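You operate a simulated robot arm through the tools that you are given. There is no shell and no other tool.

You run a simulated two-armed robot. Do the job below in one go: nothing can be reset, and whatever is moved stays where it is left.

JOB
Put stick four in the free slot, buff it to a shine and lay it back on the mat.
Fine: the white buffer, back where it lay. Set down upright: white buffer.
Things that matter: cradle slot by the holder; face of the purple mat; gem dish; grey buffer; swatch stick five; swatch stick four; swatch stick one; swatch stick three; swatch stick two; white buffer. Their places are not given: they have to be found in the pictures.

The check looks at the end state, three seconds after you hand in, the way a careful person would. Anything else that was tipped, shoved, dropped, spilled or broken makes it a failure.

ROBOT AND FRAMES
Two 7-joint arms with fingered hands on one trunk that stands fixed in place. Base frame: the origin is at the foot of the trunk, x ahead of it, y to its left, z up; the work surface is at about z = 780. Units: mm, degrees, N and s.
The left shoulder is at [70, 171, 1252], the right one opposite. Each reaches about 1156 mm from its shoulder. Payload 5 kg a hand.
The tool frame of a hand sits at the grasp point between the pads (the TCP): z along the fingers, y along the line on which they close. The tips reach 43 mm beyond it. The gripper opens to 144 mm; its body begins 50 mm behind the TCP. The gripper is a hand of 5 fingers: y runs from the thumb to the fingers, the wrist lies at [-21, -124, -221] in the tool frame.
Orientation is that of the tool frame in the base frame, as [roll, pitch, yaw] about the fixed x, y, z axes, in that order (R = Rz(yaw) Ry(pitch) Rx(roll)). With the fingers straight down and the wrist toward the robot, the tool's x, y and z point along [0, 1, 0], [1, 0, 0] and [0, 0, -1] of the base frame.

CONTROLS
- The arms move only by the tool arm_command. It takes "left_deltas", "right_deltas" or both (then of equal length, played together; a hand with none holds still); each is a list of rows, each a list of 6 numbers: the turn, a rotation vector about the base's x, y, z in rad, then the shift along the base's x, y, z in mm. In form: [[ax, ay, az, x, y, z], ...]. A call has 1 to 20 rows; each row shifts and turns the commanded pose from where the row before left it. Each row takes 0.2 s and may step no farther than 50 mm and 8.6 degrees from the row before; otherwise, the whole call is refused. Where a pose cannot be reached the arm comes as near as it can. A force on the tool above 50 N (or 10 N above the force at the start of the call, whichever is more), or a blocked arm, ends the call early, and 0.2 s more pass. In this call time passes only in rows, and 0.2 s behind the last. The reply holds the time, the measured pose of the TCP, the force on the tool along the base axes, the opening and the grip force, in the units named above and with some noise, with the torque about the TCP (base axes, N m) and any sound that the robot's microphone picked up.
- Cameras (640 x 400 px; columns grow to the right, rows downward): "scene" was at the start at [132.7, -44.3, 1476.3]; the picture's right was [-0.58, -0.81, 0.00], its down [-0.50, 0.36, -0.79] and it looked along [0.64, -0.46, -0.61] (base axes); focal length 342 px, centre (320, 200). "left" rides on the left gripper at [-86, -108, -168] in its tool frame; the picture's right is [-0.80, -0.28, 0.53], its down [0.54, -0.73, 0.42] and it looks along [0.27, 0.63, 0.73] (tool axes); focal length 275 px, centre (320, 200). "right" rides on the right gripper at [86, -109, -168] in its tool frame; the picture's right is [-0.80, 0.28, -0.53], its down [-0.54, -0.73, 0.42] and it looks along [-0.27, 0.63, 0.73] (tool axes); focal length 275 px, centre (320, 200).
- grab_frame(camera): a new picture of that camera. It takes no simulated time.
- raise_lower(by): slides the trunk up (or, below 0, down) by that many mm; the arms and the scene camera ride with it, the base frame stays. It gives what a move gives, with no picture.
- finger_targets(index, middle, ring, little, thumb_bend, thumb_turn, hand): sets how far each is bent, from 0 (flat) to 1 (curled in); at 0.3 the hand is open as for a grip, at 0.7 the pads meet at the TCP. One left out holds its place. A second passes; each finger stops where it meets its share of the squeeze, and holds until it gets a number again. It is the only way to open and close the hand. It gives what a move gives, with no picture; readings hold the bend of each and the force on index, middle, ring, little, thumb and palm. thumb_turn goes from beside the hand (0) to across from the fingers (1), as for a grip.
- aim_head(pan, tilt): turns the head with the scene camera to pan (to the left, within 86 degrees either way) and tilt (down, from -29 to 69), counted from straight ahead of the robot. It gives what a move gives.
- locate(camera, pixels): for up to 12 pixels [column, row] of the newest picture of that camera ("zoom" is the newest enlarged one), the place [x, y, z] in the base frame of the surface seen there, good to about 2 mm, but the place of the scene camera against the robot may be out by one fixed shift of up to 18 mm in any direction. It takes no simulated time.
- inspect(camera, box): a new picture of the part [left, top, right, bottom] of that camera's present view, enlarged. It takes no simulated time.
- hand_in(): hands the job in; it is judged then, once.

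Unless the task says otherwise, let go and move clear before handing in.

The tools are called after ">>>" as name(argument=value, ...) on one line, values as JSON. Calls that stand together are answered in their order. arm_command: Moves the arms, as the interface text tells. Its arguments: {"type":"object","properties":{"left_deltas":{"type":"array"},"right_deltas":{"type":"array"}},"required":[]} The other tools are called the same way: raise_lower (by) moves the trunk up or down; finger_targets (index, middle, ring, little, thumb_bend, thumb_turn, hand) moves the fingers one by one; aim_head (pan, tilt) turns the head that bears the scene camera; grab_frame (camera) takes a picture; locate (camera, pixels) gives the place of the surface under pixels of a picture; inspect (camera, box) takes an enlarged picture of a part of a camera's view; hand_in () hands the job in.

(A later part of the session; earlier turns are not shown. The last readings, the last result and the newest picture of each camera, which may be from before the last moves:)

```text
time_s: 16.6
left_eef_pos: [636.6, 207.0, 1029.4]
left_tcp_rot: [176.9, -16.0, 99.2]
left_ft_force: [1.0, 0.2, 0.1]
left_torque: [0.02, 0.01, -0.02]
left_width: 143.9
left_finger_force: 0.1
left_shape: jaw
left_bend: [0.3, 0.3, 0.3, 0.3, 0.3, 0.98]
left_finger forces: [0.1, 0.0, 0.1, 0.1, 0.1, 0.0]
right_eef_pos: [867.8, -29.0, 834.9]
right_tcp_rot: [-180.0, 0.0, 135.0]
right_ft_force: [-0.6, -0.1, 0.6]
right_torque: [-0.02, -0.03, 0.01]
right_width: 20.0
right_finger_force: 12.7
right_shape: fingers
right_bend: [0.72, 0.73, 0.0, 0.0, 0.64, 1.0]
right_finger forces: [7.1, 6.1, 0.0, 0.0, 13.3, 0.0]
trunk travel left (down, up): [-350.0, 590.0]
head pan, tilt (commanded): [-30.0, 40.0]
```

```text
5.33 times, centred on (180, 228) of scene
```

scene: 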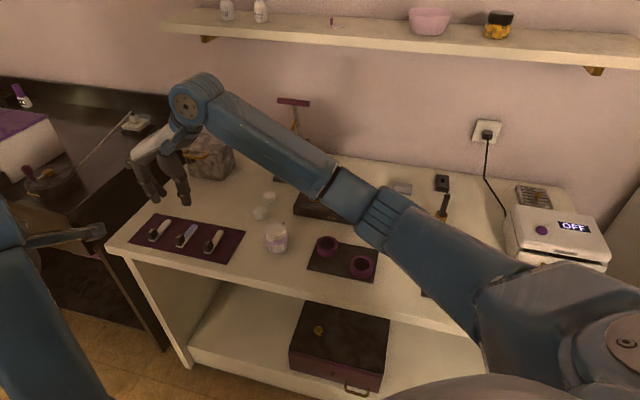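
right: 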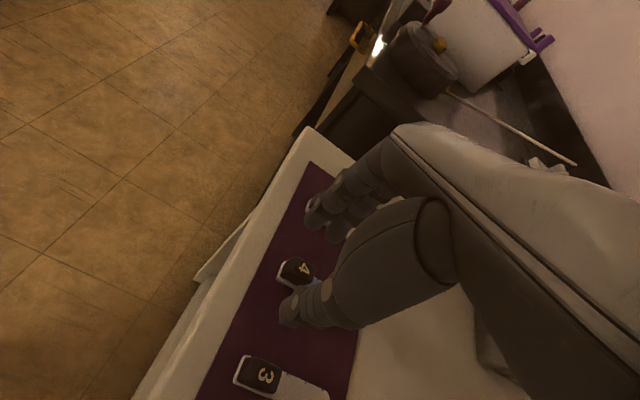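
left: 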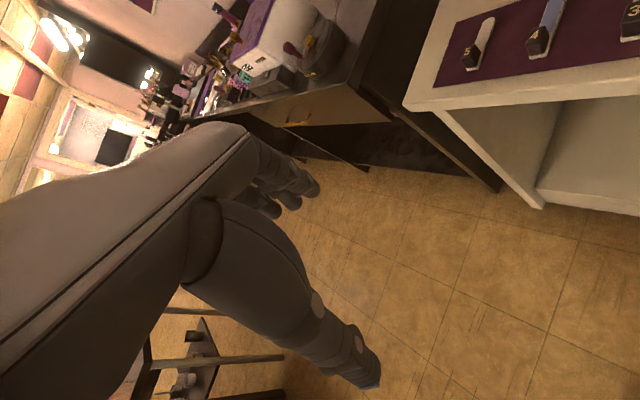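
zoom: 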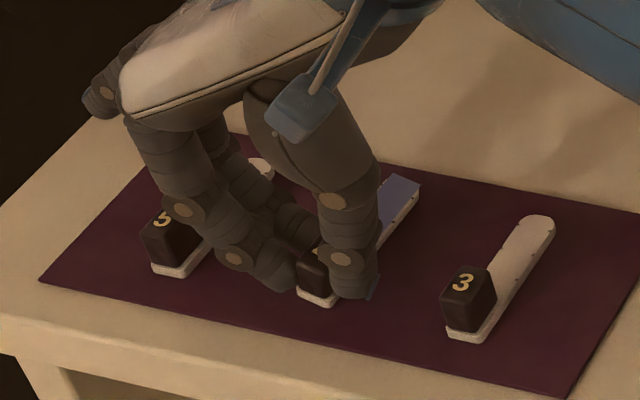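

Grip is about 13 N and the stick is still flat. I'll lift straight up slowly.

>>> arm_command(right_deltas=[[0, 0, 0, 0, 0, 5], [0, 0, 0, 0, 0, 10], [0, 0, 0, 0, 0, 15], [0, 0, 0, 0, 0, 20], [0, 0, 0, 0, 0, 20], [0, 0, 0, 0, 0, 20]])

>>> inspect(camera="scene", box=[110, 150, 250, 265])

>>> grab_frame(camera="right")

>>> grab_frame(camera="left")

```text
time_s: 18.0
left_eef_pos: [635.2, 205.3, 1028.5]
left_tcp_rot: [176.8, -16.2, 99.2]
left_ft_force: [0.1, 0.5, -0.1]
left_torque: [0.04, -0.02, 0.02]
left_width: 144.1
left_finger_force: 0.0
left_shape: jaw
left_bend: [0.3, 0.3, 0.3, 0.3, 0.3, 0.98]
left_finger forces: [0.0, 0.0, 0.0, 0.0, 0.0, 0.0]
right_eef_pos: [866.6, -28.9, 927.1]
right_tcp_rot: [179.8, 0.0, 135.0]
right_ft_force: [0.4, 0.4, -0.9]
right_torque: [-0.01, -0.01, -0.02]
right_width: 20.1
right_finger_force: 13.2
right_shape: fingers
right_bend: [0.72, 0.73, 0.0, 0.0, 0.64, 1.0]
right_finger forces: [7.2, 6.1, 0.0, 0.1, 13.3, 0.1]
trunk travel left (down, up): [-350.0, 590.0]
head pan, tilt (commanded): [-30.0, 40.0]
```

```text
3.48 times, centred on (180, 208) of scene
```

zoom: 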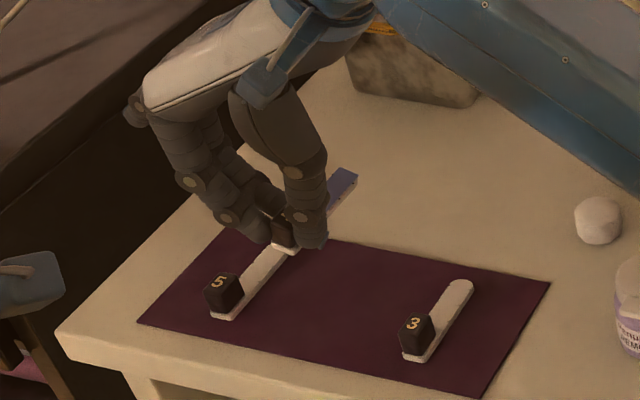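

```text
taken
```

right: 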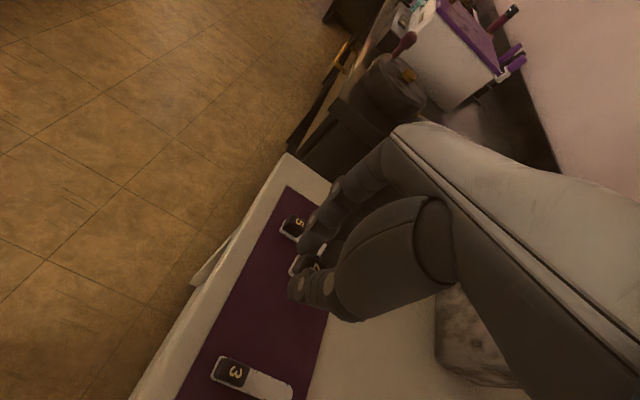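

```text
taken
```

left: 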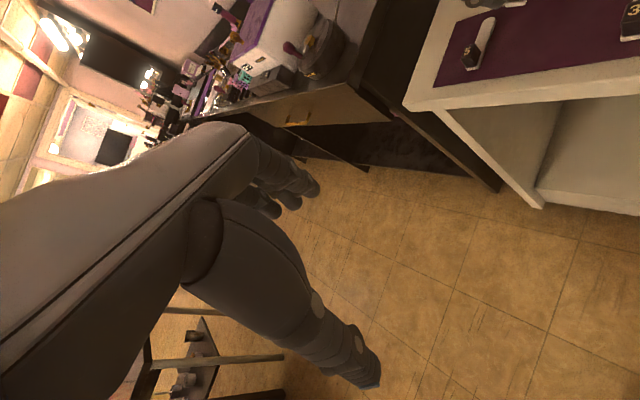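

Stick four is in the hand. I'll measure its attitude in the grip (tip near scene zoom (345,180), near end near (285,248)).

>>> inspect(camera="scene", box=[160, 180, 200, 210])

>>> locate(camera="zoom", pixels=[[300, 100], [400, 100], [340, 130], [270, 120]])

>>> inspect(camera="right", box=[270, 220, 350, 310])

```text
13.33 times, centred on (180, 195) of scene
```

zoom: 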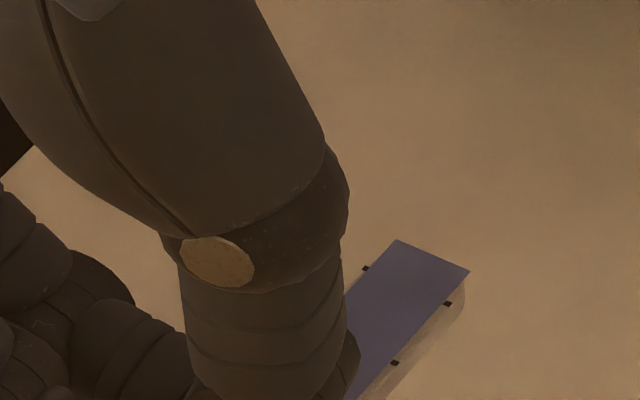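

```text
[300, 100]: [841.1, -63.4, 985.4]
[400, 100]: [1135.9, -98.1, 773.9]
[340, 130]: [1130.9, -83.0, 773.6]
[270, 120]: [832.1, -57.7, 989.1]
```

```text
4.44 times, centred on (310, 265) of right
```

zoom: 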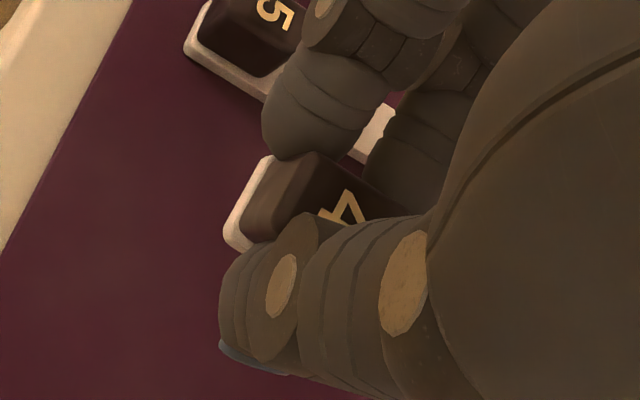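

>>> locate(camera="zoom", pixels=[[262, 165], [232, 230], [248, 195], [285, 185], [318, 158], [330, 200], [345, 210], [260, 225]])

>>> inspect(camera="scene", box=[165, 185, 205, 215])

>>> locate(camera="zoom", pixels=[[320, 180], [395, 205], [335, 175], [380, 230], [300, 220], [275, 250], [330, 300], [370, 215]])

```text
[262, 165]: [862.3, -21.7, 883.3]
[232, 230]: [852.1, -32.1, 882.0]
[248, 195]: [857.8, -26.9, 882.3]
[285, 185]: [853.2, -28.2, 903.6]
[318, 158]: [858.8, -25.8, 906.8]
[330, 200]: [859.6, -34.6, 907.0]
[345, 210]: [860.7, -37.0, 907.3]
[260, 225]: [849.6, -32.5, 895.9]
```

```text
13.33 times, centred on (185, 200) of scene
```

zoom: 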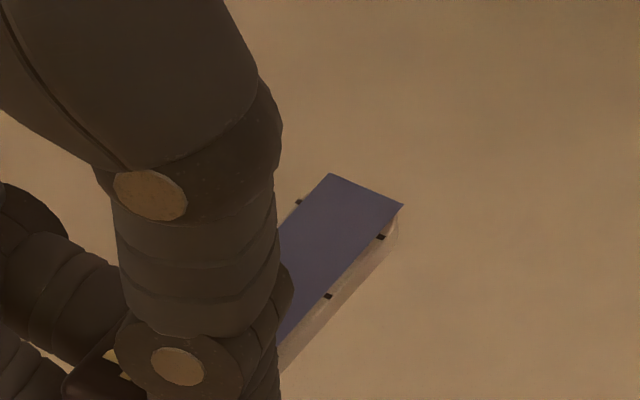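

```text
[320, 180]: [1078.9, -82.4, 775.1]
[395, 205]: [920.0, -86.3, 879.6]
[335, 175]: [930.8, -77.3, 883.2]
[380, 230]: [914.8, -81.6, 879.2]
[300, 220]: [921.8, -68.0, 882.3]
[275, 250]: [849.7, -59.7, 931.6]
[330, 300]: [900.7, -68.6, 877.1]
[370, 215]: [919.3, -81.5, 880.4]
```

The tip may be a few degrees high, but that depends on the scene-camera offset. I'll calibrate that offset using stick 3, which both cameras see.

>>> inspect(camera="right", box=[200, 340, 300, 400])

>>> locate(camera="zoom", pixels=[[100, 100], [320, 190], [160, 300], [220, 210]])

>>> inspect(camera="scene", box=[190, 215, 240, 255])

>>> locate(camera="zoom", pixels=[[100, 100], [320, 190], [160, 300], [220, 210]])

```text
6.40 times, centred on (250, 370) of right
```

zoom: 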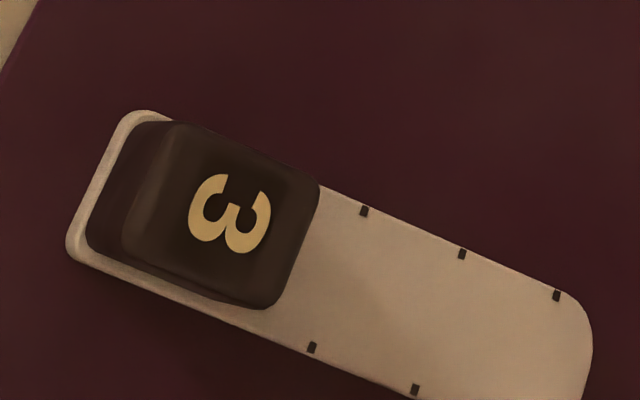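

```text
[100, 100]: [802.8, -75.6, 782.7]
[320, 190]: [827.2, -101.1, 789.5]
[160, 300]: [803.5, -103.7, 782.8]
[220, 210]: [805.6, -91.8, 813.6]
```

```text
10.00 times, centred on (215, 235) of scene
```

zoom: 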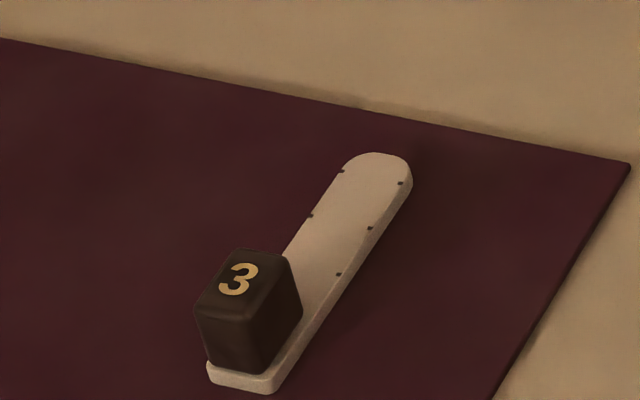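

```text
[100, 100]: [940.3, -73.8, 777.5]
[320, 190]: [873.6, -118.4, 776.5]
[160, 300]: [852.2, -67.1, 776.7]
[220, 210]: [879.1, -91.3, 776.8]
```

>>> locate(camera="zoom", pixels=[[341, 172], [311, 216], [338, 274], [369, 228], [238, 280], [245, 318], [400, 183]])

>>> inspect(camera="right", box=[200, 340, 300, 400])

>>> locate(camera="zoom", pixels=[[556, 295], [462, 254], [312, 347], [415, 389], [229, 215], [140, 250], [95, 180]])

```text
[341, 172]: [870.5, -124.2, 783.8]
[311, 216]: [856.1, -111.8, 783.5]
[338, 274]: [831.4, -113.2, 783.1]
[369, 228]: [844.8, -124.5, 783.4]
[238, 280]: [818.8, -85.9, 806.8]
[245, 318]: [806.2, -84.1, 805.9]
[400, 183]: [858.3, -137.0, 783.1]
```

```text
6.40 times, centred on (250, 370) of right
```

zoom: 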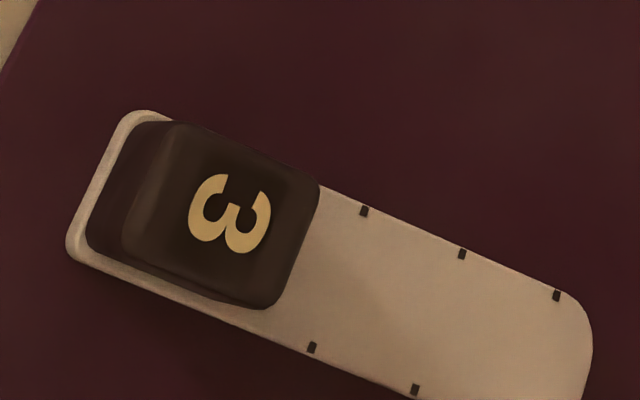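

```text
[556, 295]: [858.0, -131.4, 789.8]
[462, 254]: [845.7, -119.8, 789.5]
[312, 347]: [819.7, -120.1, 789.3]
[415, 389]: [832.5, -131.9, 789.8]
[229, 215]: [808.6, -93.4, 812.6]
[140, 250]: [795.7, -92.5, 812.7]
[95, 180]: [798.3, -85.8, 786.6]
```

Scene correction is now known: (−11.7, −7.4, +6.1). In the grip the stick is yawed about −2.5° and its tip is about 3° high. I'll raise it and carry it above the cradle, then re-measure.

>>> arm_command(right_deltas=[[0, 0, 0, 0, 0, 30], [0, 0, 0, 0, 0, 40], [0, 0, 0, -10, -11, 10], [0, 0, 0, -20, -22, 0], [0, 0, 0, -28, -31, 0], [0, 0, 0, -28, -31, 0], [0, 0, 0, -28, -31, 0], [0, 0, 0, -28, -31, 0], [0, 0, 0, -28, -31, 0], [0, 0, 0, -28, -31, 0], [0, 0, 0, -28, -31, 0], [0, 0, 0, -28, -31, 0], [0, 0, 0, -28, -31, 0], [0, 0, 0, -28, -31, 0], [0, 0, 0, -28, -31, 0], [0, 0, 0, -28, -31, 0]])

>>> grab_frame(camera="scene")

>>> grab_frame(camera="right")

```text
time_s: 21.4
left_eef_pos: [637.5, 203.3, 1030.0]
left_tcp_rot: [176.8, -16.3, 99.3]
left_ft_force: [-0.7, -0.5, 0.2]
left_torque: [0.06, -0.01, -0.01]
left_width: 143.9
left_finger_force: 0.0
left_shape: jaw
left_bend: [0.3, 0.3, 0.3, 0.3, 0.3, 0.98]
left_finger forces: [0.1, 0.0, 0.0, 0.0, 0.0, 0.0]
right_eef_pos: [501.4, -437.1, 1007.0]
right_tcp_rot: [179.8, 0.0, 134.9]
right_ft_force: [-4.0, -0.4, -12.3]
right_torque: [0.25, -0.16, -0.03]
right_width: 19.7
right_finger_force: 12.9
right_shape: fingers
right_bend: [0.73, 0.73, 0.0, 0.0, 0.64, 1.0]
right_finger forces: [7.4, 5.6, 0.0, 0.0, 13.1, 0.0]
trunk travel left (down, up): [-350.0, 590.0]
head pan, tilt (commanded): [-30.0, 40.0]
```

```text
taken
```

scene: 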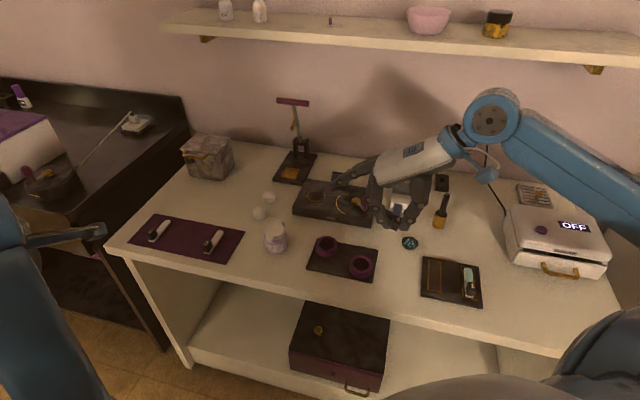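

```text
taken
```

right: 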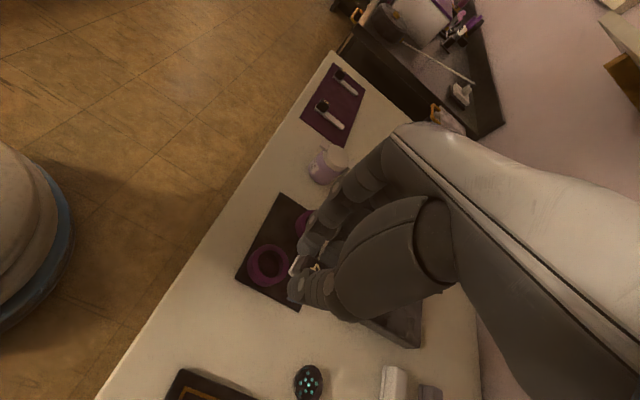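

Carry is smooth. I'll move to a look-in hover near (440,−500,960) from which the slot should be visible beside the thumb, adding the +2.5° yaw correction.

>>> arm_command(right_deltas=[[0, 0, 0.011, -15, -16, -12], [0, 0, 0.011, -15, -16, -12], [0, 0, 0.011, -15, -16, -12], [0, 0, 0.011, -16, -15, -11]])

>>> grab_frame(camera="right")

>>> inspect(camera="right", box=[190, 220, 350, 400])

>>> inspect(camera="scene", box=[380, 180, 500, 310])

```text
time_s: 22.4
left_eef_pos: [635.9, 205.5, 1029.8]
left_tcp_rot: [176.9, -16.2, 99.3]
left_ft_force: [-0.3, 0.4, -0.5]
left_torque: [0.01, -0.02, 0.01]
left_width: 143.9
left_finger_force: 0.0
left_shape: jaw
left_bend: [0.3, 0.3, 0.3, 0.3, 0.3, 0.98]
left_finger forces: [0.0, 0.0, 0.0, 0.1, 0.0, 0.0]
right_eef_pos: [440.3, -498.3, 958.9]
right_tcp_rot: [180.0, 0.0, 137.7]
right_ft_force: [-0.2, -0.7, 0.0]
right_torque: [0.01, -0.02, -0.04]
right_width: 19.4
right_finger_force: 13.2
right_shape: fingers
right_bend: [0.73, 0.73, 0.0, 0.0, 0.64, 1.0]
right_finger forces: [7.4, 5.6, 0.1, 0.1, 13.2, 0.0]
trunk travel left (down, up): [-350.0, 590.0]
head pan, tilt (commanded): [-30.0, 40.0]
```

```text
taken
```

right: 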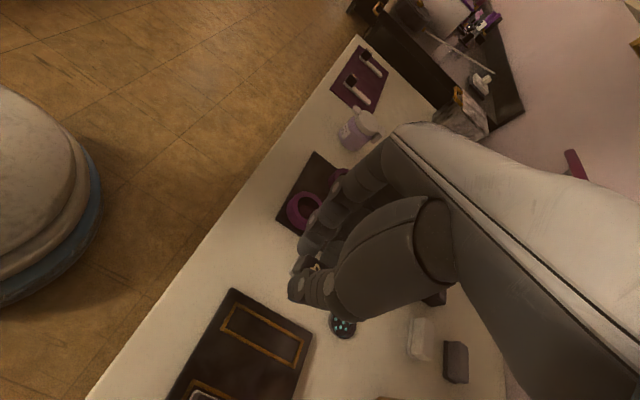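

```text
2.22 times, centred on (270, 310) of right
```

zoom: 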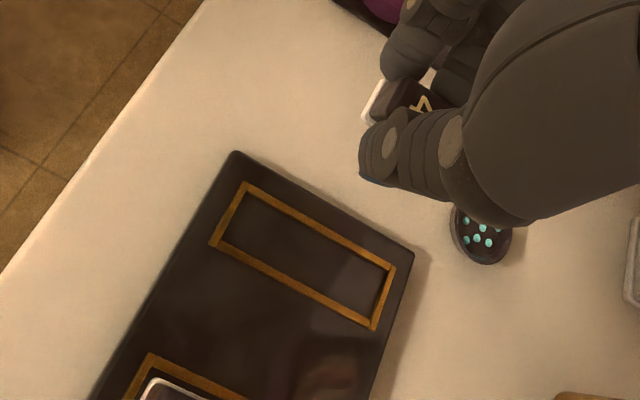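

```text
3.08 times, centred on (440, 245) of scene
```

zoom: 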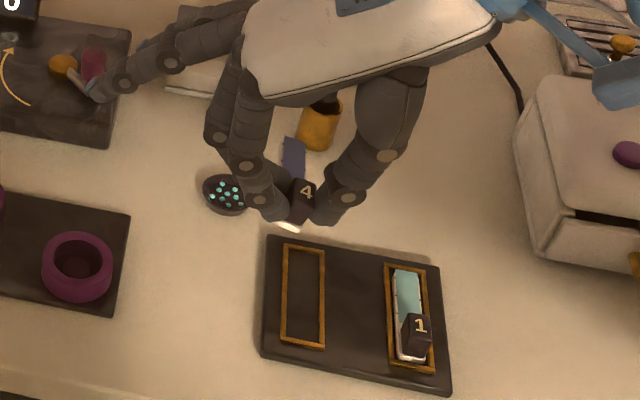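

The free slot is fully visible from the right camera (frame corners near zoom (245,187), (393,268), (372,327), (212,243)). I'll measure it and the held stick at higher zoom.

>>> inspect(camera="right", box=[210, 292, 314, 378])

>>> locate(camera="zoom", pixels=[[100, 60], [500, 200], [300, 200], [60, 200]])

>>> inspect(camera="right", box=[276, 240, 340, 300])

>>> locate(camera="zoom", pixels=[[150, 140], [200, 130], [260, 150], [300, 180]])

```text
4.65 times, centred on (262, 335) of right
```

zoom: 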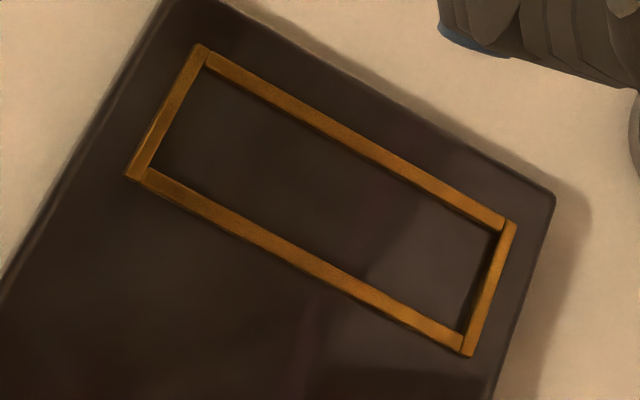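

```text
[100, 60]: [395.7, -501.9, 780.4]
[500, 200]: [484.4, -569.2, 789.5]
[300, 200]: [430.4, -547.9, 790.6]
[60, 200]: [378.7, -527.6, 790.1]
```

```text
6.67 times, centred on (308, 270) of right
```

zoom: 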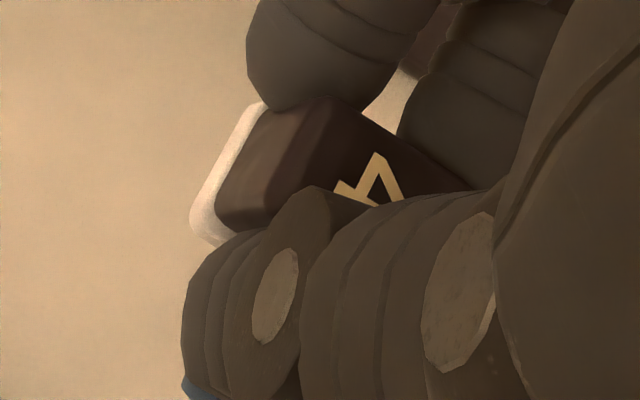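

```text
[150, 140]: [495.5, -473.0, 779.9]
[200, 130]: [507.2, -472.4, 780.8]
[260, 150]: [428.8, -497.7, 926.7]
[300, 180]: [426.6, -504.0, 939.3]
```

>>> locate(camera="zoom", pixels=[[255, 112], [208, 220], [230, 165], [218, 190], [215, 235], [325, 105], [375, 165], [350, 190]])

>>> inspect(camera="right", box=[210, 292, 314, 378])

>>> locate(camera="zoom", pixels=[[202, 52], [133, 175], [467, 349], [507, 226], [205, 72], [157, 168], [464, 325], [495, 235], [165, 115], [487, 285], [350, 140], [300, 258]])

```text
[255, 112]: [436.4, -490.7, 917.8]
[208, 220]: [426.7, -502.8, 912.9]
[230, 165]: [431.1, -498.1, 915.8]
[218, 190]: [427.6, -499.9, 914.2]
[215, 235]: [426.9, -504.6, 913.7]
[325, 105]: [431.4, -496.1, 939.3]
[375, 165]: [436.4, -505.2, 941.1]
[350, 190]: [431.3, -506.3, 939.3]
```

```text
4.65 times, centred on (262, 335) of right
```

zoom: 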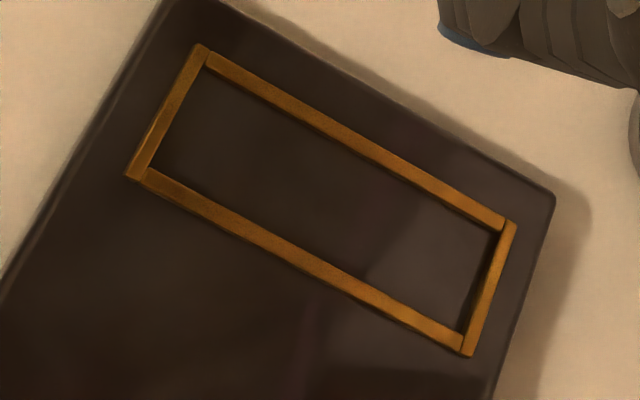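

```text
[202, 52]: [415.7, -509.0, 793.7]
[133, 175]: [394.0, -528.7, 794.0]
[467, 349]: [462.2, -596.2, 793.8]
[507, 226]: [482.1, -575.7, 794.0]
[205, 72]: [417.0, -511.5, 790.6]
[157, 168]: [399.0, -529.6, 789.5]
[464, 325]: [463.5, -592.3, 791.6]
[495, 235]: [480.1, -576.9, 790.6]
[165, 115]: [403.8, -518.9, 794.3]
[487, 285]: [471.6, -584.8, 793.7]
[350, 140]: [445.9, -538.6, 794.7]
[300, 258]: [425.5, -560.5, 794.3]
```

The slot's inner centre is at (438.5,−552.2) at −45°, with its floor at z≈790.5. Now I'll measure the held stick's tip from the scene camera.

>>> inspect(camera="scene", box=[412, 218, 452, 258])

>>> locate(camera="zoom", pixels=[[250, 90], [350, 90], [300, 100], [300, 140], [300, 180], [280, 330], [250, 330], [320, 230]])

```text
10.00 times, centred on (432, 238) of scene
```

zoom: 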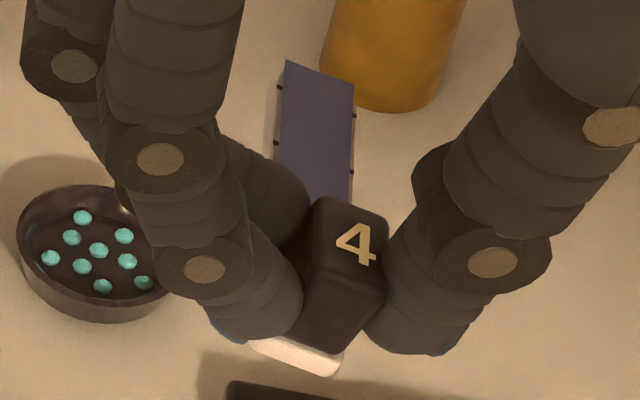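

```text
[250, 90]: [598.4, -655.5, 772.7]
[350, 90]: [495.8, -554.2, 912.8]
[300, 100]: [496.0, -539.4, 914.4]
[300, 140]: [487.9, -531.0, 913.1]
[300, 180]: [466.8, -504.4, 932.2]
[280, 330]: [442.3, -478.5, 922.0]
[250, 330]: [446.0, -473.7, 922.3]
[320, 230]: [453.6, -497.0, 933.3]
```

>>> locate(camera="zoom", pixels=[[288, 66], [351, 83], [320, 75], [283, 140], [352, 150], [318, 150], [262, 343], [335, 362], [300, 353], [330, 205], [380, 225], [345, 215]])

```text
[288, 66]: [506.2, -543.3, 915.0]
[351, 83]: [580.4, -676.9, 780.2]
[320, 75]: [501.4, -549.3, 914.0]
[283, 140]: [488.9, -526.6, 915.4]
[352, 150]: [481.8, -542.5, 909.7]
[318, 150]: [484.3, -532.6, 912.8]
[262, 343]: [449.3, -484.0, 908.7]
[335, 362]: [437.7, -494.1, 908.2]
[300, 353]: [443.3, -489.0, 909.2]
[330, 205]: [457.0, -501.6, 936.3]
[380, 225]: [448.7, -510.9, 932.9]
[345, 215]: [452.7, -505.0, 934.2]
```

The held stick is tip-up by about 3.3° and rolled about 5° (right side low); yaw now matches. I'll apply a small levelling rotation, move over the slot, lower to about 45 mm above it, and re-measure.

>>> arm_command(right_deltas=[[-0.0125, 0.0495, 0, -11, -12, -10], [-0.0125, 0.0495, 0, -12, -13, -20], [0, 0, 0, 0, 0, -20], [0, 0, 0, 0, 0, -20]])

>>> inspect(camera="right", box=[230, 220, 350, 340])

>>> inspect(camera="scene", box=[405, 220, 485, 305])

```text
time_s: 23.4
left_eef_pos: [636.0, 205.1, 1029.9]
left_tcp_rot: [176.9, -16.2, 99.1]
left_ft_force: [1.1, 0.2, -0.5]
left_torque: [-0.01, -0.01, 0.02]
left_width: 143.8
left_finger_force: 0.0
left_shape: jaw
left_bend: [0.3, 0.3, 0.3, 0.3, 0.3, 0.98]
left_finger forces: [0.0, 0.0, 0.0, 0.0, 0.0, 0.0]
right_eef_pos: [418.2, -521.8, 889.6]
right_tcp_rot: [-175.0, -3.2, 137.3]
right_ft_force: [0.5, -0.3, -0.3]
right_torque: [0.03, 0.04, 0.03]
right_width: 19.4
right_finger_force: 12.8
right_shape: fingers
right_bend: [0.73, 0.73, 0.0, 0.0, 0.64, 1.0]
right_finger forces: [7.6, 5.7, 0.0, 0.0, 13.2, 0.0]
trunk travel left (down, up): [-350.0, 590.0]
head pan, tilt (commanded): [-30.0, 40.0]
```

```text
3.33 times, centred on (290, 280) of right
```

zoom: 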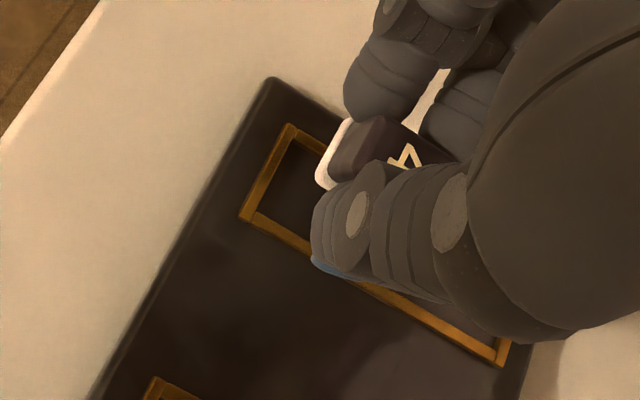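

```text
4.71 times, centred on (445, 262) of scene
```

zoom: 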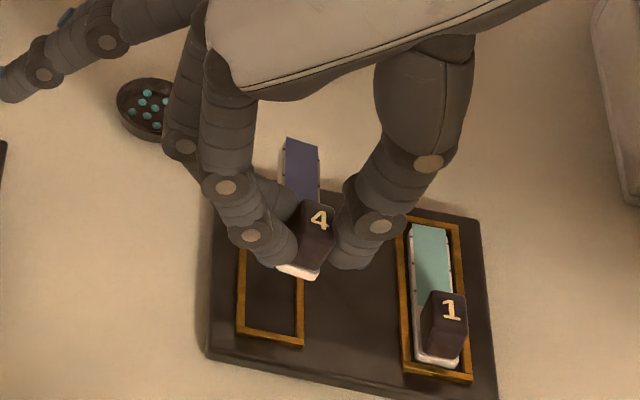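

>>> inspect(camera="scene", box=[422, 246, 462, 284])

>>> locate(camera="zoom", pixels=[[300, 60], [300, 100], [260, 100], [340, 100], [260, 310], [300, 320], [340, 330], [320, 190], [370, 200]])

>>> inspect(camera="right", box=[276, 240, 340, 300])

>>> locate(camera="zoom", pixels=[[255, 112], [208, 220], [230, 165], [218, 190]])

```text
10.53 times, centred on (442, 265) of scene
```

zoom: 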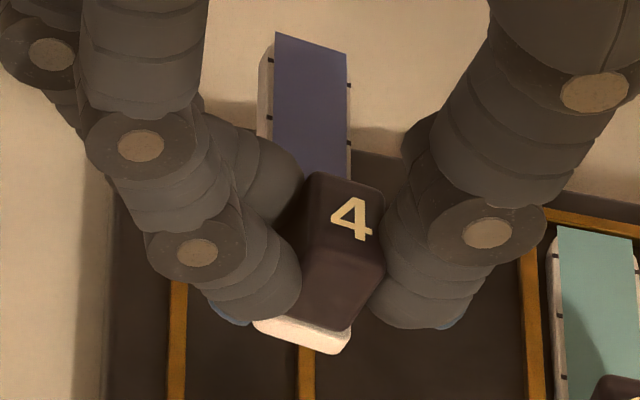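

```text
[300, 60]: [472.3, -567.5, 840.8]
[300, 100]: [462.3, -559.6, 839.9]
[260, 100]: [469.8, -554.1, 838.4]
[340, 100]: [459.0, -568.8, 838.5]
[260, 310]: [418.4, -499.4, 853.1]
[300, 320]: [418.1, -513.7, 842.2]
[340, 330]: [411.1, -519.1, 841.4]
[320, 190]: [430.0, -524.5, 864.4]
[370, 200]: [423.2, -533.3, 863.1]
```

```text
6.67 times, centred on (308, 270) of right
```

zoom: 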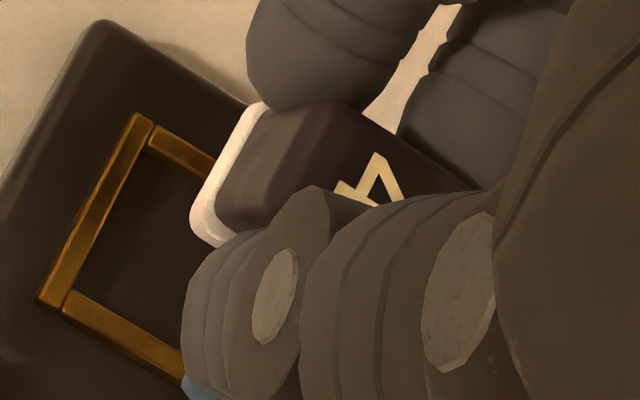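

```text
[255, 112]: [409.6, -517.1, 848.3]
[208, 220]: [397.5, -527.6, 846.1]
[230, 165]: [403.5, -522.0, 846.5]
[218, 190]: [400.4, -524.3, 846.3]
```

The stick is now level (near end 847, tip 847) and yaw is about −44.5°. I'll nudge (+3.5, −0.3) and lower 35 mm to just above the frame for a final alignment check.

>>> arm_command(right_deltas=[[0, 0, 0, 3.5, -0.3, -10], [0, 0, 0, 0, 0, -15], [0, 0, 0, 0, 0, -10]])

>>> inspect(camera="scene", box=[415, 246, 475, 302])

>>> inspect(camera="right", box=[260, 230, 340, 300])

```text
time_s: 24.2
left_eef_pos: [634.8, 204.3, 1029.5]
left_tcp_rot: [177.0, -16.0, 99.2]
left_ft_force: [-0.1, 0.1, 0.4]
left_torque: [-0.02, -0.04, -0.01]
left_width: 144.2
left_finger_force: 0.0
left_shape: jaw
left_bend: [0.3, 0.3, 0.3, 0.3, 0.3, 0.98]
left_finger forces: [0.0, 0.0, 0.0, 0.0, 0.0, 0.1]
right_eef_pos: [421.1, -522.5, 854.3]
right_tcp_rot: [-175.1, -3.3, 137.4]
right_ft_force: [0.2, -0.9, -0.4]
right_torque: [-0.02, -0.01, 0.01]
right_width: 19.6
right_finger_force: 13.2
right_shape: fingers
right_bend: [0.73, 0.73, 0.0, 0.0, 0.64, 1.0]
right_finger forces: [7.6, 5.6, 0.0, 0.0, 13.3, 0.0]
trunk travel left (down, up): [-350.0, 590.0]
head pan, tilt (commanded): [-30.0, 40.0]
```

```text
7.14 times, centred on (445, 274) of scene
```

zoom: 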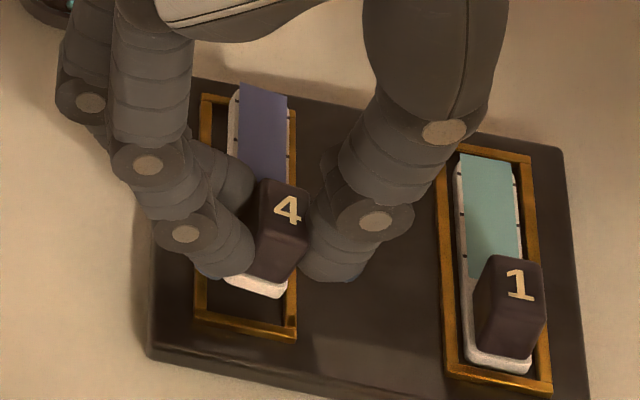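

```text
5.71 times, centred on (300, 265) of right
```

zoom: 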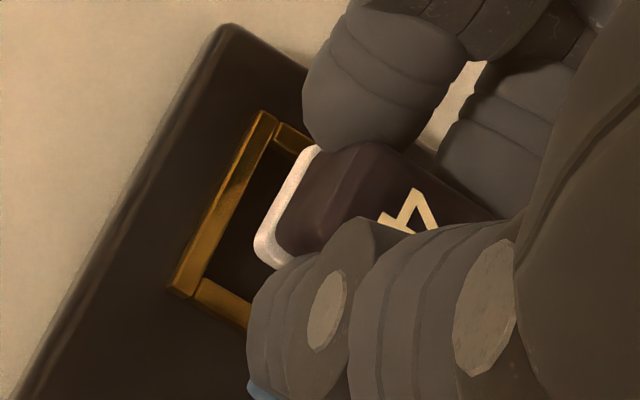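

>>> locate(camera="zoom", pixels=[[312, 152], [262, 245], [290, 195], [280, 215], [268, 120], [180, 288], [270, 145], [205, 275], [235, 200], [285, 130], [225, 300]])

>>> inspect(camera="scene", box=[415, 246, 475, 302])

>>> locate(camera="zoom", pixels=[[244, 90], [284, 100], [264, 94], [240, 140], [290, 155], [228, 283], [280, 295], [255, 288], [203, 98], [295, 112], [293, 330], [200, 315]])

```text
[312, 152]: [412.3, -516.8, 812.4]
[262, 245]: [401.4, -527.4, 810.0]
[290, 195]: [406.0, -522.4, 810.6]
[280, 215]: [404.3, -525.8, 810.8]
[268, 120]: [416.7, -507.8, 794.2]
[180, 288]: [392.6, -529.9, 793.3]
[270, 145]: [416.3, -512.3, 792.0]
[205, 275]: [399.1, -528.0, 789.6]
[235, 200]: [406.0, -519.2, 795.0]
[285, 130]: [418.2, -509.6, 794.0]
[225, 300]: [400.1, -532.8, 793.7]
```

```text
7.14 times, centred on (445, 274) of scene
```

zoom: 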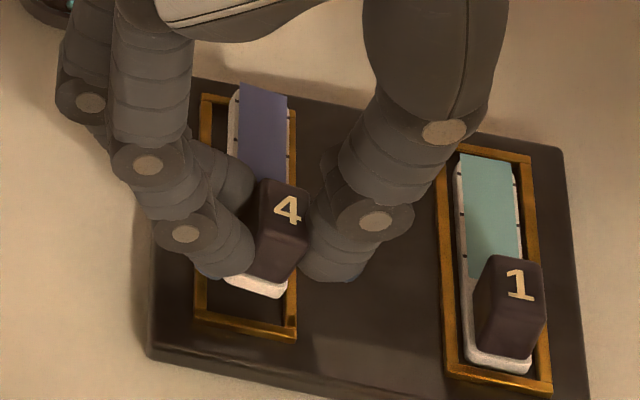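

```text
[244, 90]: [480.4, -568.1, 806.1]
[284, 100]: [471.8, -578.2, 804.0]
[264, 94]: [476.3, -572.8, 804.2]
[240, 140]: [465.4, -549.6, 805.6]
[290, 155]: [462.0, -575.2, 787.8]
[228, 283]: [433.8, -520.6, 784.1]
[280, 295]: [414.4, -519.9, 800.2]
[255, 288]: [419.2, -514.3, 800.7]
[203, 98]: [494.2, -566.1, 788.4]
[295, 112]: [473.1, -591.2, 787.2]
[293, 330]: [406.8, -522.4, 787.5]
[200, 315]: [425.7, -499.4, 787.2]
```

Alignment: the stick needs +3.7 mm along the slot and +1.7 mm sideways, then a 14 mm drop. I'll apply the shift, lower 11 mm, and check.

>>> arm_command(right_deltas=[[0, 0, 0, 3.8, -1.4, 0], [0, 0, 0, 0, 0, -6], [0, 0, 0, 0, 0, -5]])

>>> inspect(camera="scene", box=[415, 246, 475, 302])

>>> inspect(camera="right", box=[260, 230, 340, 300])

```text
time_s: 25.0
left_eef_pos: [635.6, 205.4, 1028.3]
left_tcp_rot: [176.9, -16.1, 99.4]
left_ft_force: [1.8, -0.7, 0.4]
left_torque: [0.0, 0.01, 0.02]
left_width: 143.5
left_finger_force: 0.1
left_shape: jaw
left_bend: [0.3, 0.3, 0.3, 0.3, 0.3, 0.98]
left_finger forces: [0.0, 0.1, 0.1, 0.0, 0.1, 0.0]
right_eef_pos: [426.5, -525.3, 843.2]
right_tcp_rot: [-175.1, -3.3, 137.4]
right_ft_force: [0.0, 0.9, 0.3]
right_torque: [-0.02, -0.01, -0.02]
right_width: 19.6
right_finger_force: 13.3
right_shape: fingers
right_bend: [0.73, 0.73, 0.0, 0.0, 0.64, 1.0]
right_finger forces: [7.3, 6.1, 0.0, 0.0, 13.3, 0.1]
trunk travel left (down, up): [-350.0, 590.0]
head pan, tilt (commanded): [-30.0, 40.0]
```

```text
7.14 times, centred on (445, 274) of scene
```

zoom: 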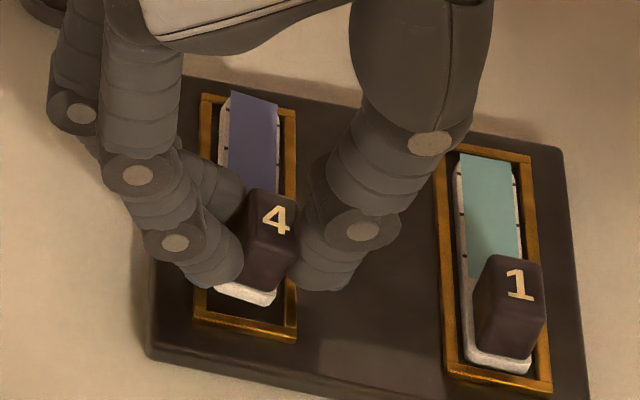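

```text
5.71 times, centred on (300, 265) of right
```

zoom: 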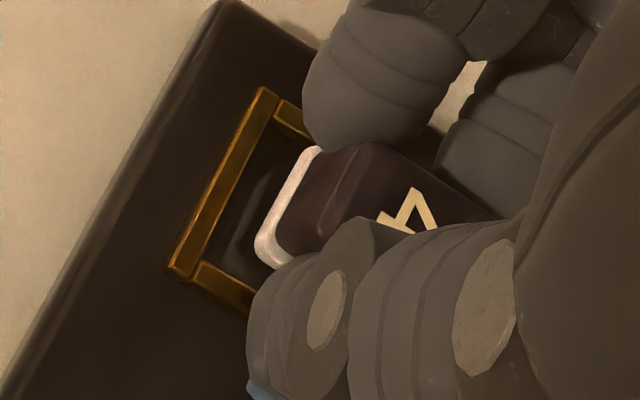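

>>> locate(camera="zoom", pixels=[[312, 152], [262, 245], [290, 195], [280, 215], [262, 95], [180, 265], [275, 125], [208, 255], [235, 175]])

>>> inspect(camera="scene", box=[415, 246, 475, 302])

>>> locate(camera="zoom", pixels=[[234, 96], [274, 106], [254, 101], [222, 140], [222, 115], [245, 292], [270, 298], [220, 288], [245, 296], [280, 130], [466, 158], [510, 166]])

```text
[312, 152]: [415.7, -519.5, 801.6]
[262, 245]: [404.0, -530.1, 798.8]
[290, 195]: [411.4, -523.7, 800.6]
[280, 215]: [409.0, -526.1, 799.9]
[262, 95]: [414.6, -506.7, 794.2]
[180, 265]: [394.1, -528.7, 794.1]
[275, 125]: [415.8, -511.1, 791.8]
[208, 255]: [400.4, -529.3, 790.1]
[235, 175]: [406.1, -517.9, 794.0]
```

```text
7.14 times, centred on (445, 274) of scene
```

zoom: 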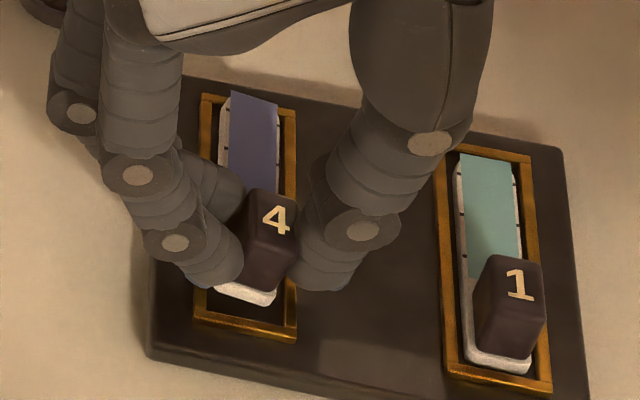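

```text
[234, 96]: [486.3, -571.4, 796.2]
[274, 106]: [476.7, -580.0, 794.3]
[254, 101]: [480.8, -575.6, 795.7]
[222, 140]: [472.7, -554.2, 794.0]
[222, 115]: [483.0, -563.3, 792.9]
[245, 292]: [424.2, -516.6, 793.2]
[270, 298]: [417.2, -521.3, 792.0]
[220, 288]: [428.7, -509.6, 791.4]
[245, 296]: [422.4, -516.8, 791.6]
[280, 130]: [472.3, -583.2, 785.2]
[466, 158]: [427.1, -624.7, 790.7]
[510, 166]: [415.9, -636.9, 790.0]
```

Near gap 4.6 mm and far gap 2.7 mm; sideways is good within 1 mm. I'll make a tiny correction and lower to contact in 1 mm steps.

>>> arm_command(right_deltas=[[0, 0, 0, -0.5, 1.3, -1], [0, 0, 0, 0, 0, -1], [0, 0, 0, 0, 0, -1]])

>>> inspect(camera="scene", box=[415, 246, 475, 302])

```text
time_s: 25.8
left_eef_pos: [635.3, 205.3, 1029.3]
left_tcp_rot: [176.8, -16.0, 99.2]
left_ft_force: [-0.5, 0.1, -0.6]
left_torque: [0.01, -0.01, 0.01]
left_width: 144.0
left_finger_force: 0.0
left_shape: jaw
left_bend: [0.3, 0.3, 0.3, 0.3, 0.3, 0.98]
left_finger forces: [0.0, 0.0, 0.0, 0.0, 0.1, 0.1]
right_eef_pos: [424.6, -522.7, 840.8]
right_tcp_rot: [-175.2, -3.1, 137.5]
right_ft_force: [0.0, 0.0, 3.5]
right_torque: [0.0, -0.04, -0.02]
right_width: 19.7
right_finger_force: 13.6
right_shape: fingers
right_bend: [0.73, 0.73, 0.0, 0.0, 0.64, 1.0]
right_finger forces: [7.7, 6.2, 0.0, 0.1, 13.7, 0.0]
trunk travel left (down, up): [-350.0, 590.0]
head pan, tilt (commanded): [-30.0, 40.0]
```

```text
7.14 times, centred on (445, 274) of scene
```

zoom: 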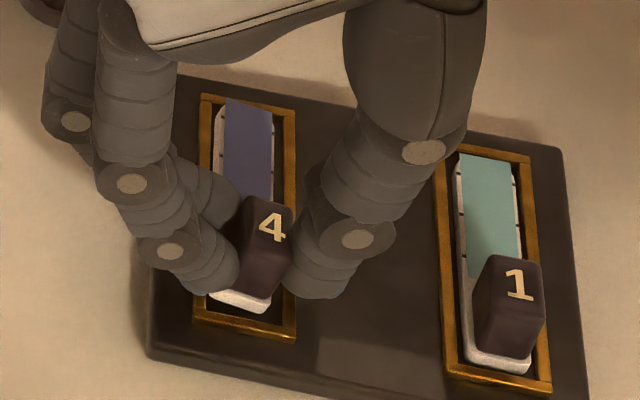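

Contact at 3.5 N. I'll verify the stick is on the slot floor rather than perched on the frame.

>>> inspect(camera="right", box=[260, 230, 340, 300])

>>> locate(camera="zoom", pixels=[[312, 152], [262, 245], [290, 195], [280, 215], [235, 170], [270, 130], [208, 250]])

>>> inspect(camera="scene", box=[425, 254, 465, 294])

>>> locate(camera="zoom", pixels=[[195, 70], [240, 85], [220, 78], [185, 120], [253, 130], [215, 355], [235, 358], [160, 70], [275, 90]])

```text
5.71 times, centred on (300, 265) of right
```

zoom: 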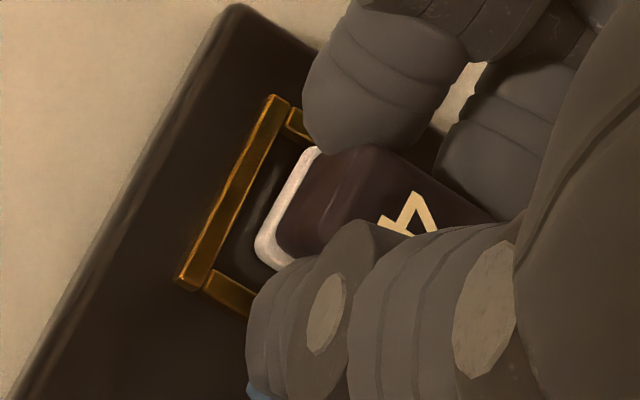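

```text
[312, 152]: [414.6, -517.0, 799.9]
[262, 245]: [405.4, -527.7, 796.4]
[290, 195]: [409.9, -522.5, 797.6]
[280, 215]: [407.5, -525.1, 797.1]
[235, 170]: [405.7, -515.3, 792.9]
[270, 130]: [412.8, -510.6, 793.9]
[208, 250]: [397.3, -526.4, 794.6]
```

```text
10.00 times, centred on (445, 274) of scene
```

zoom: 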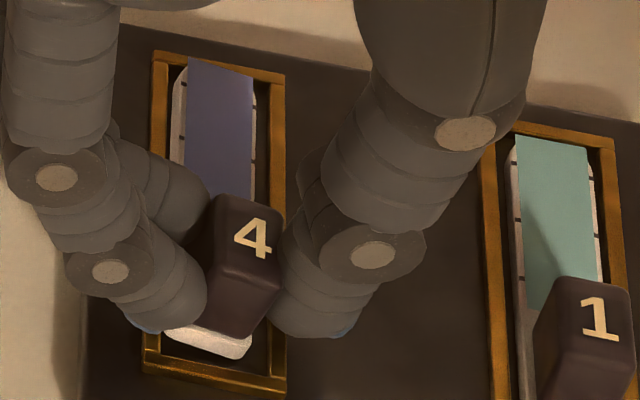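

```text
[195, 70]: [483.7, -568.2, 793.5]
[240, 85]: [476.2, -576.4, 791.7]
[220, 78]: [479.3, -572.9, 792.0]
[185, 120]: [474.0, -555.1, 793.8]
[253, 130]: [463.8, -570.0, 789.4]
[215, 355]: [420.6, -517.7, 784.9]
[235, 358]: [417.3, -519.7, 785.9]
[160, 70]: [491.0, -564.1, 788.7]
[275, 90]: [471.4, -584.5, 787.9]
```

The stick is down in the slot (near end 797.5, tip 798; floor 790.5 plus 6.5 mm thickness). I'll release gently with a small opening.

>>> finger_targets(hand="right", index=0.67, middle=0.67, thumb_bend=0.61)

>>> inspect(camera="scene", box=[425, 254, 465, 294])

```text
time_s: 26.8
left_eef_pos: [635.9, 204.9, 1029.0]
left_tcp_rot: [176.9, -16.0, 99.3]
left_ft_force: [-0.5, 0.2, -0.1]
left_torque: [0.01, 0.01, 0.0]
left_width: 143.6
left_finger_force: 0.1
left_shape: jaw
left_bend: [0.3, 0.3, 0.3, 0.3, 0.3, 0.98]
left_finger forces: [0.1, 0.0, 0.1, 0.0, 0.1, 0.1]
right_eef_pos: [425.1, -522.1, 839.4]
right_tcp_rot: [-175.1, -3.1, 137.4]
right_ft_force: [-0.1, -0.3, 0.0]
right_torque: [-0.02, -0.02, 0.0]
right_width: 28.4
right_finger_force: 0.2
right_shape: fingers
right_bend: [0.67, 0.67, 0.0, 0.0, 0.61, 1.0]
right_finger forces: [0.0, 0.1, 0.0, 0.0, 0.0, 0.0]
trunk travel left (down, up): [-350.0, 590.0]
head pan, tilt (commanded): [-30.0, 40.0]
```

```text
10.00 times, centred on (445, 274) of scene
```

zoom: 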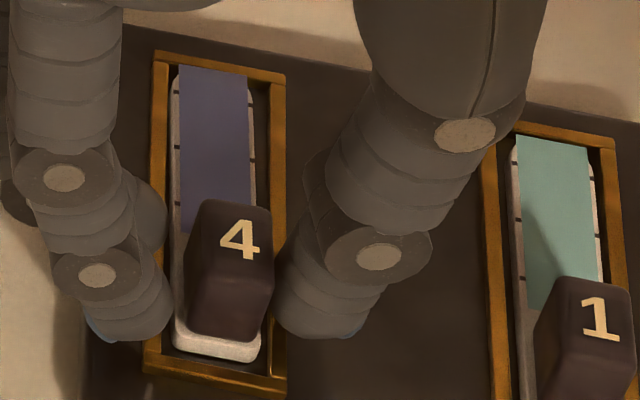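

The stick sits flat inside the frame. I'll open the thumb a bit more for clearance, then lift away.

>>> finger_targets(hand="right", index=0.65, middle=0.65, thumb_bend=0.58)

>>> arm_command(right_deltas=[[0, 0, 0, 0, 0, 5], [0, 0, 0, 0, 0, 10], [0, 0, 0, 0, 0, 20], [0, 0, 0, 0, 0, 30], [0.0125, -0.0495, 0, 0, 0, 40], [0.0125, -0.0495, 0, 0, 0, 40]])

>>> inspect(camera="scene", box=[405, 240, 485, 310])

>>> grab_frame(camera="right")

```text
time_s: 27.8
left_eef_pos: [636.6, 204.9, 1029.7]
left_tcp_rot: [176.8, -16.1, 99.3]
left_ft_force: [-0.6, 0.5, -0.4]
left_torque: [-0.02, 0.01, 0.01]
left_width: 144.1
left_finger_force: 0.0
left_shape: jaw
left_bend: [0.3, 0.3, 0.3, 0.3, 0.3, 0.98]
left_finger forces: [0.0, 0.0, 0.0, 0.0, 0.0, 0.1]
right_eef_pos: [424.8, -522.2, 840.4]
right_tcp_rot: [-175.1, -3.2, 137.5]
right_ft_force: [0.0, -0.2, -0.9]
right_torque: [-0.02, -0.01, 0.02]
right_width: 38.2
right_finger_force: 0.0
right_shape: fingers
right_bend: [0.65, 0.65, 0.0, 0.0, 0.57, 1.0]
right_finger forces: [0.0, 0.0, 0.0, 0.0, 0.0, 0.1]
trunk travel left (down, up): [-350.0, 590.0]
head pan, tilt (commanded): [-30.0, 40.0]
```

```text
time_s: 29.2
left_eef_pos: [634.9, 205.5, 1028.4]
left_tcp_rot: [177.0, -16.1, 99.3]
left_ft_force: [-0.9, -0.5, -0.9]
left_torque: [0.0, -0.01, -0.04]
left_width: 143.8
left_finger_force: 0.0
left_shape: jaw
left_bend: [0.3, 0.3, 0.3, 0.3, 0.3, 0.98]
left_finger forces: [0.1, 0.0, 0.0, 0.0, 0.1, 0.0]
right_eef_pos: [424.9, -522.1, 983.6]
right_tcp_rot: [-179.9, 0.0, 137.7]
right_ft_force: [1.0, -0.5, 0.0]
right_torque: [0.01, 0.0, 0.01]
right_width: 38.3
right_finger_force: 0.2
right_shape: fingers
right_bend: [0.65, 0.65, 0.0, 0.0, 0.57, 1.0]
right_finger forces: [0.0, 0.0, 0.0, 0.1, 0.0, 0.1]
trunk travel left (down, up): [-350.0, 590.0]
head pan, tilt (commanded): [-30.0, 40.0]
```

```text
5.71 times, centred on (445, 275) of scene
```

zoom: 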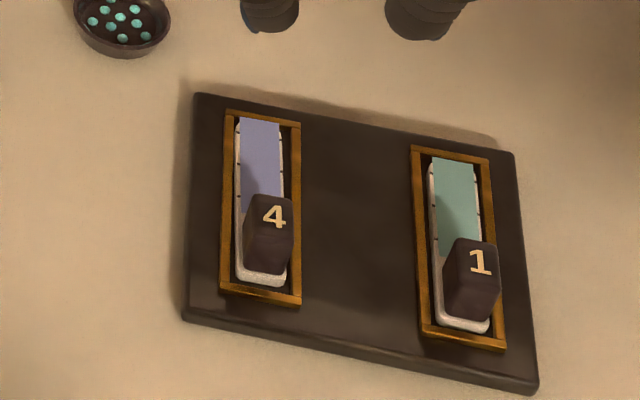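

```text
taken
```

right: 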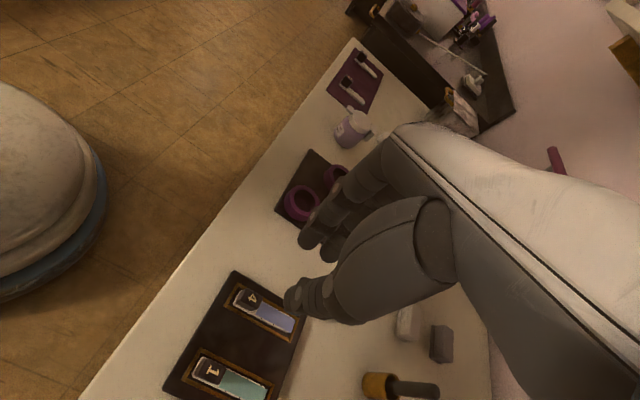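

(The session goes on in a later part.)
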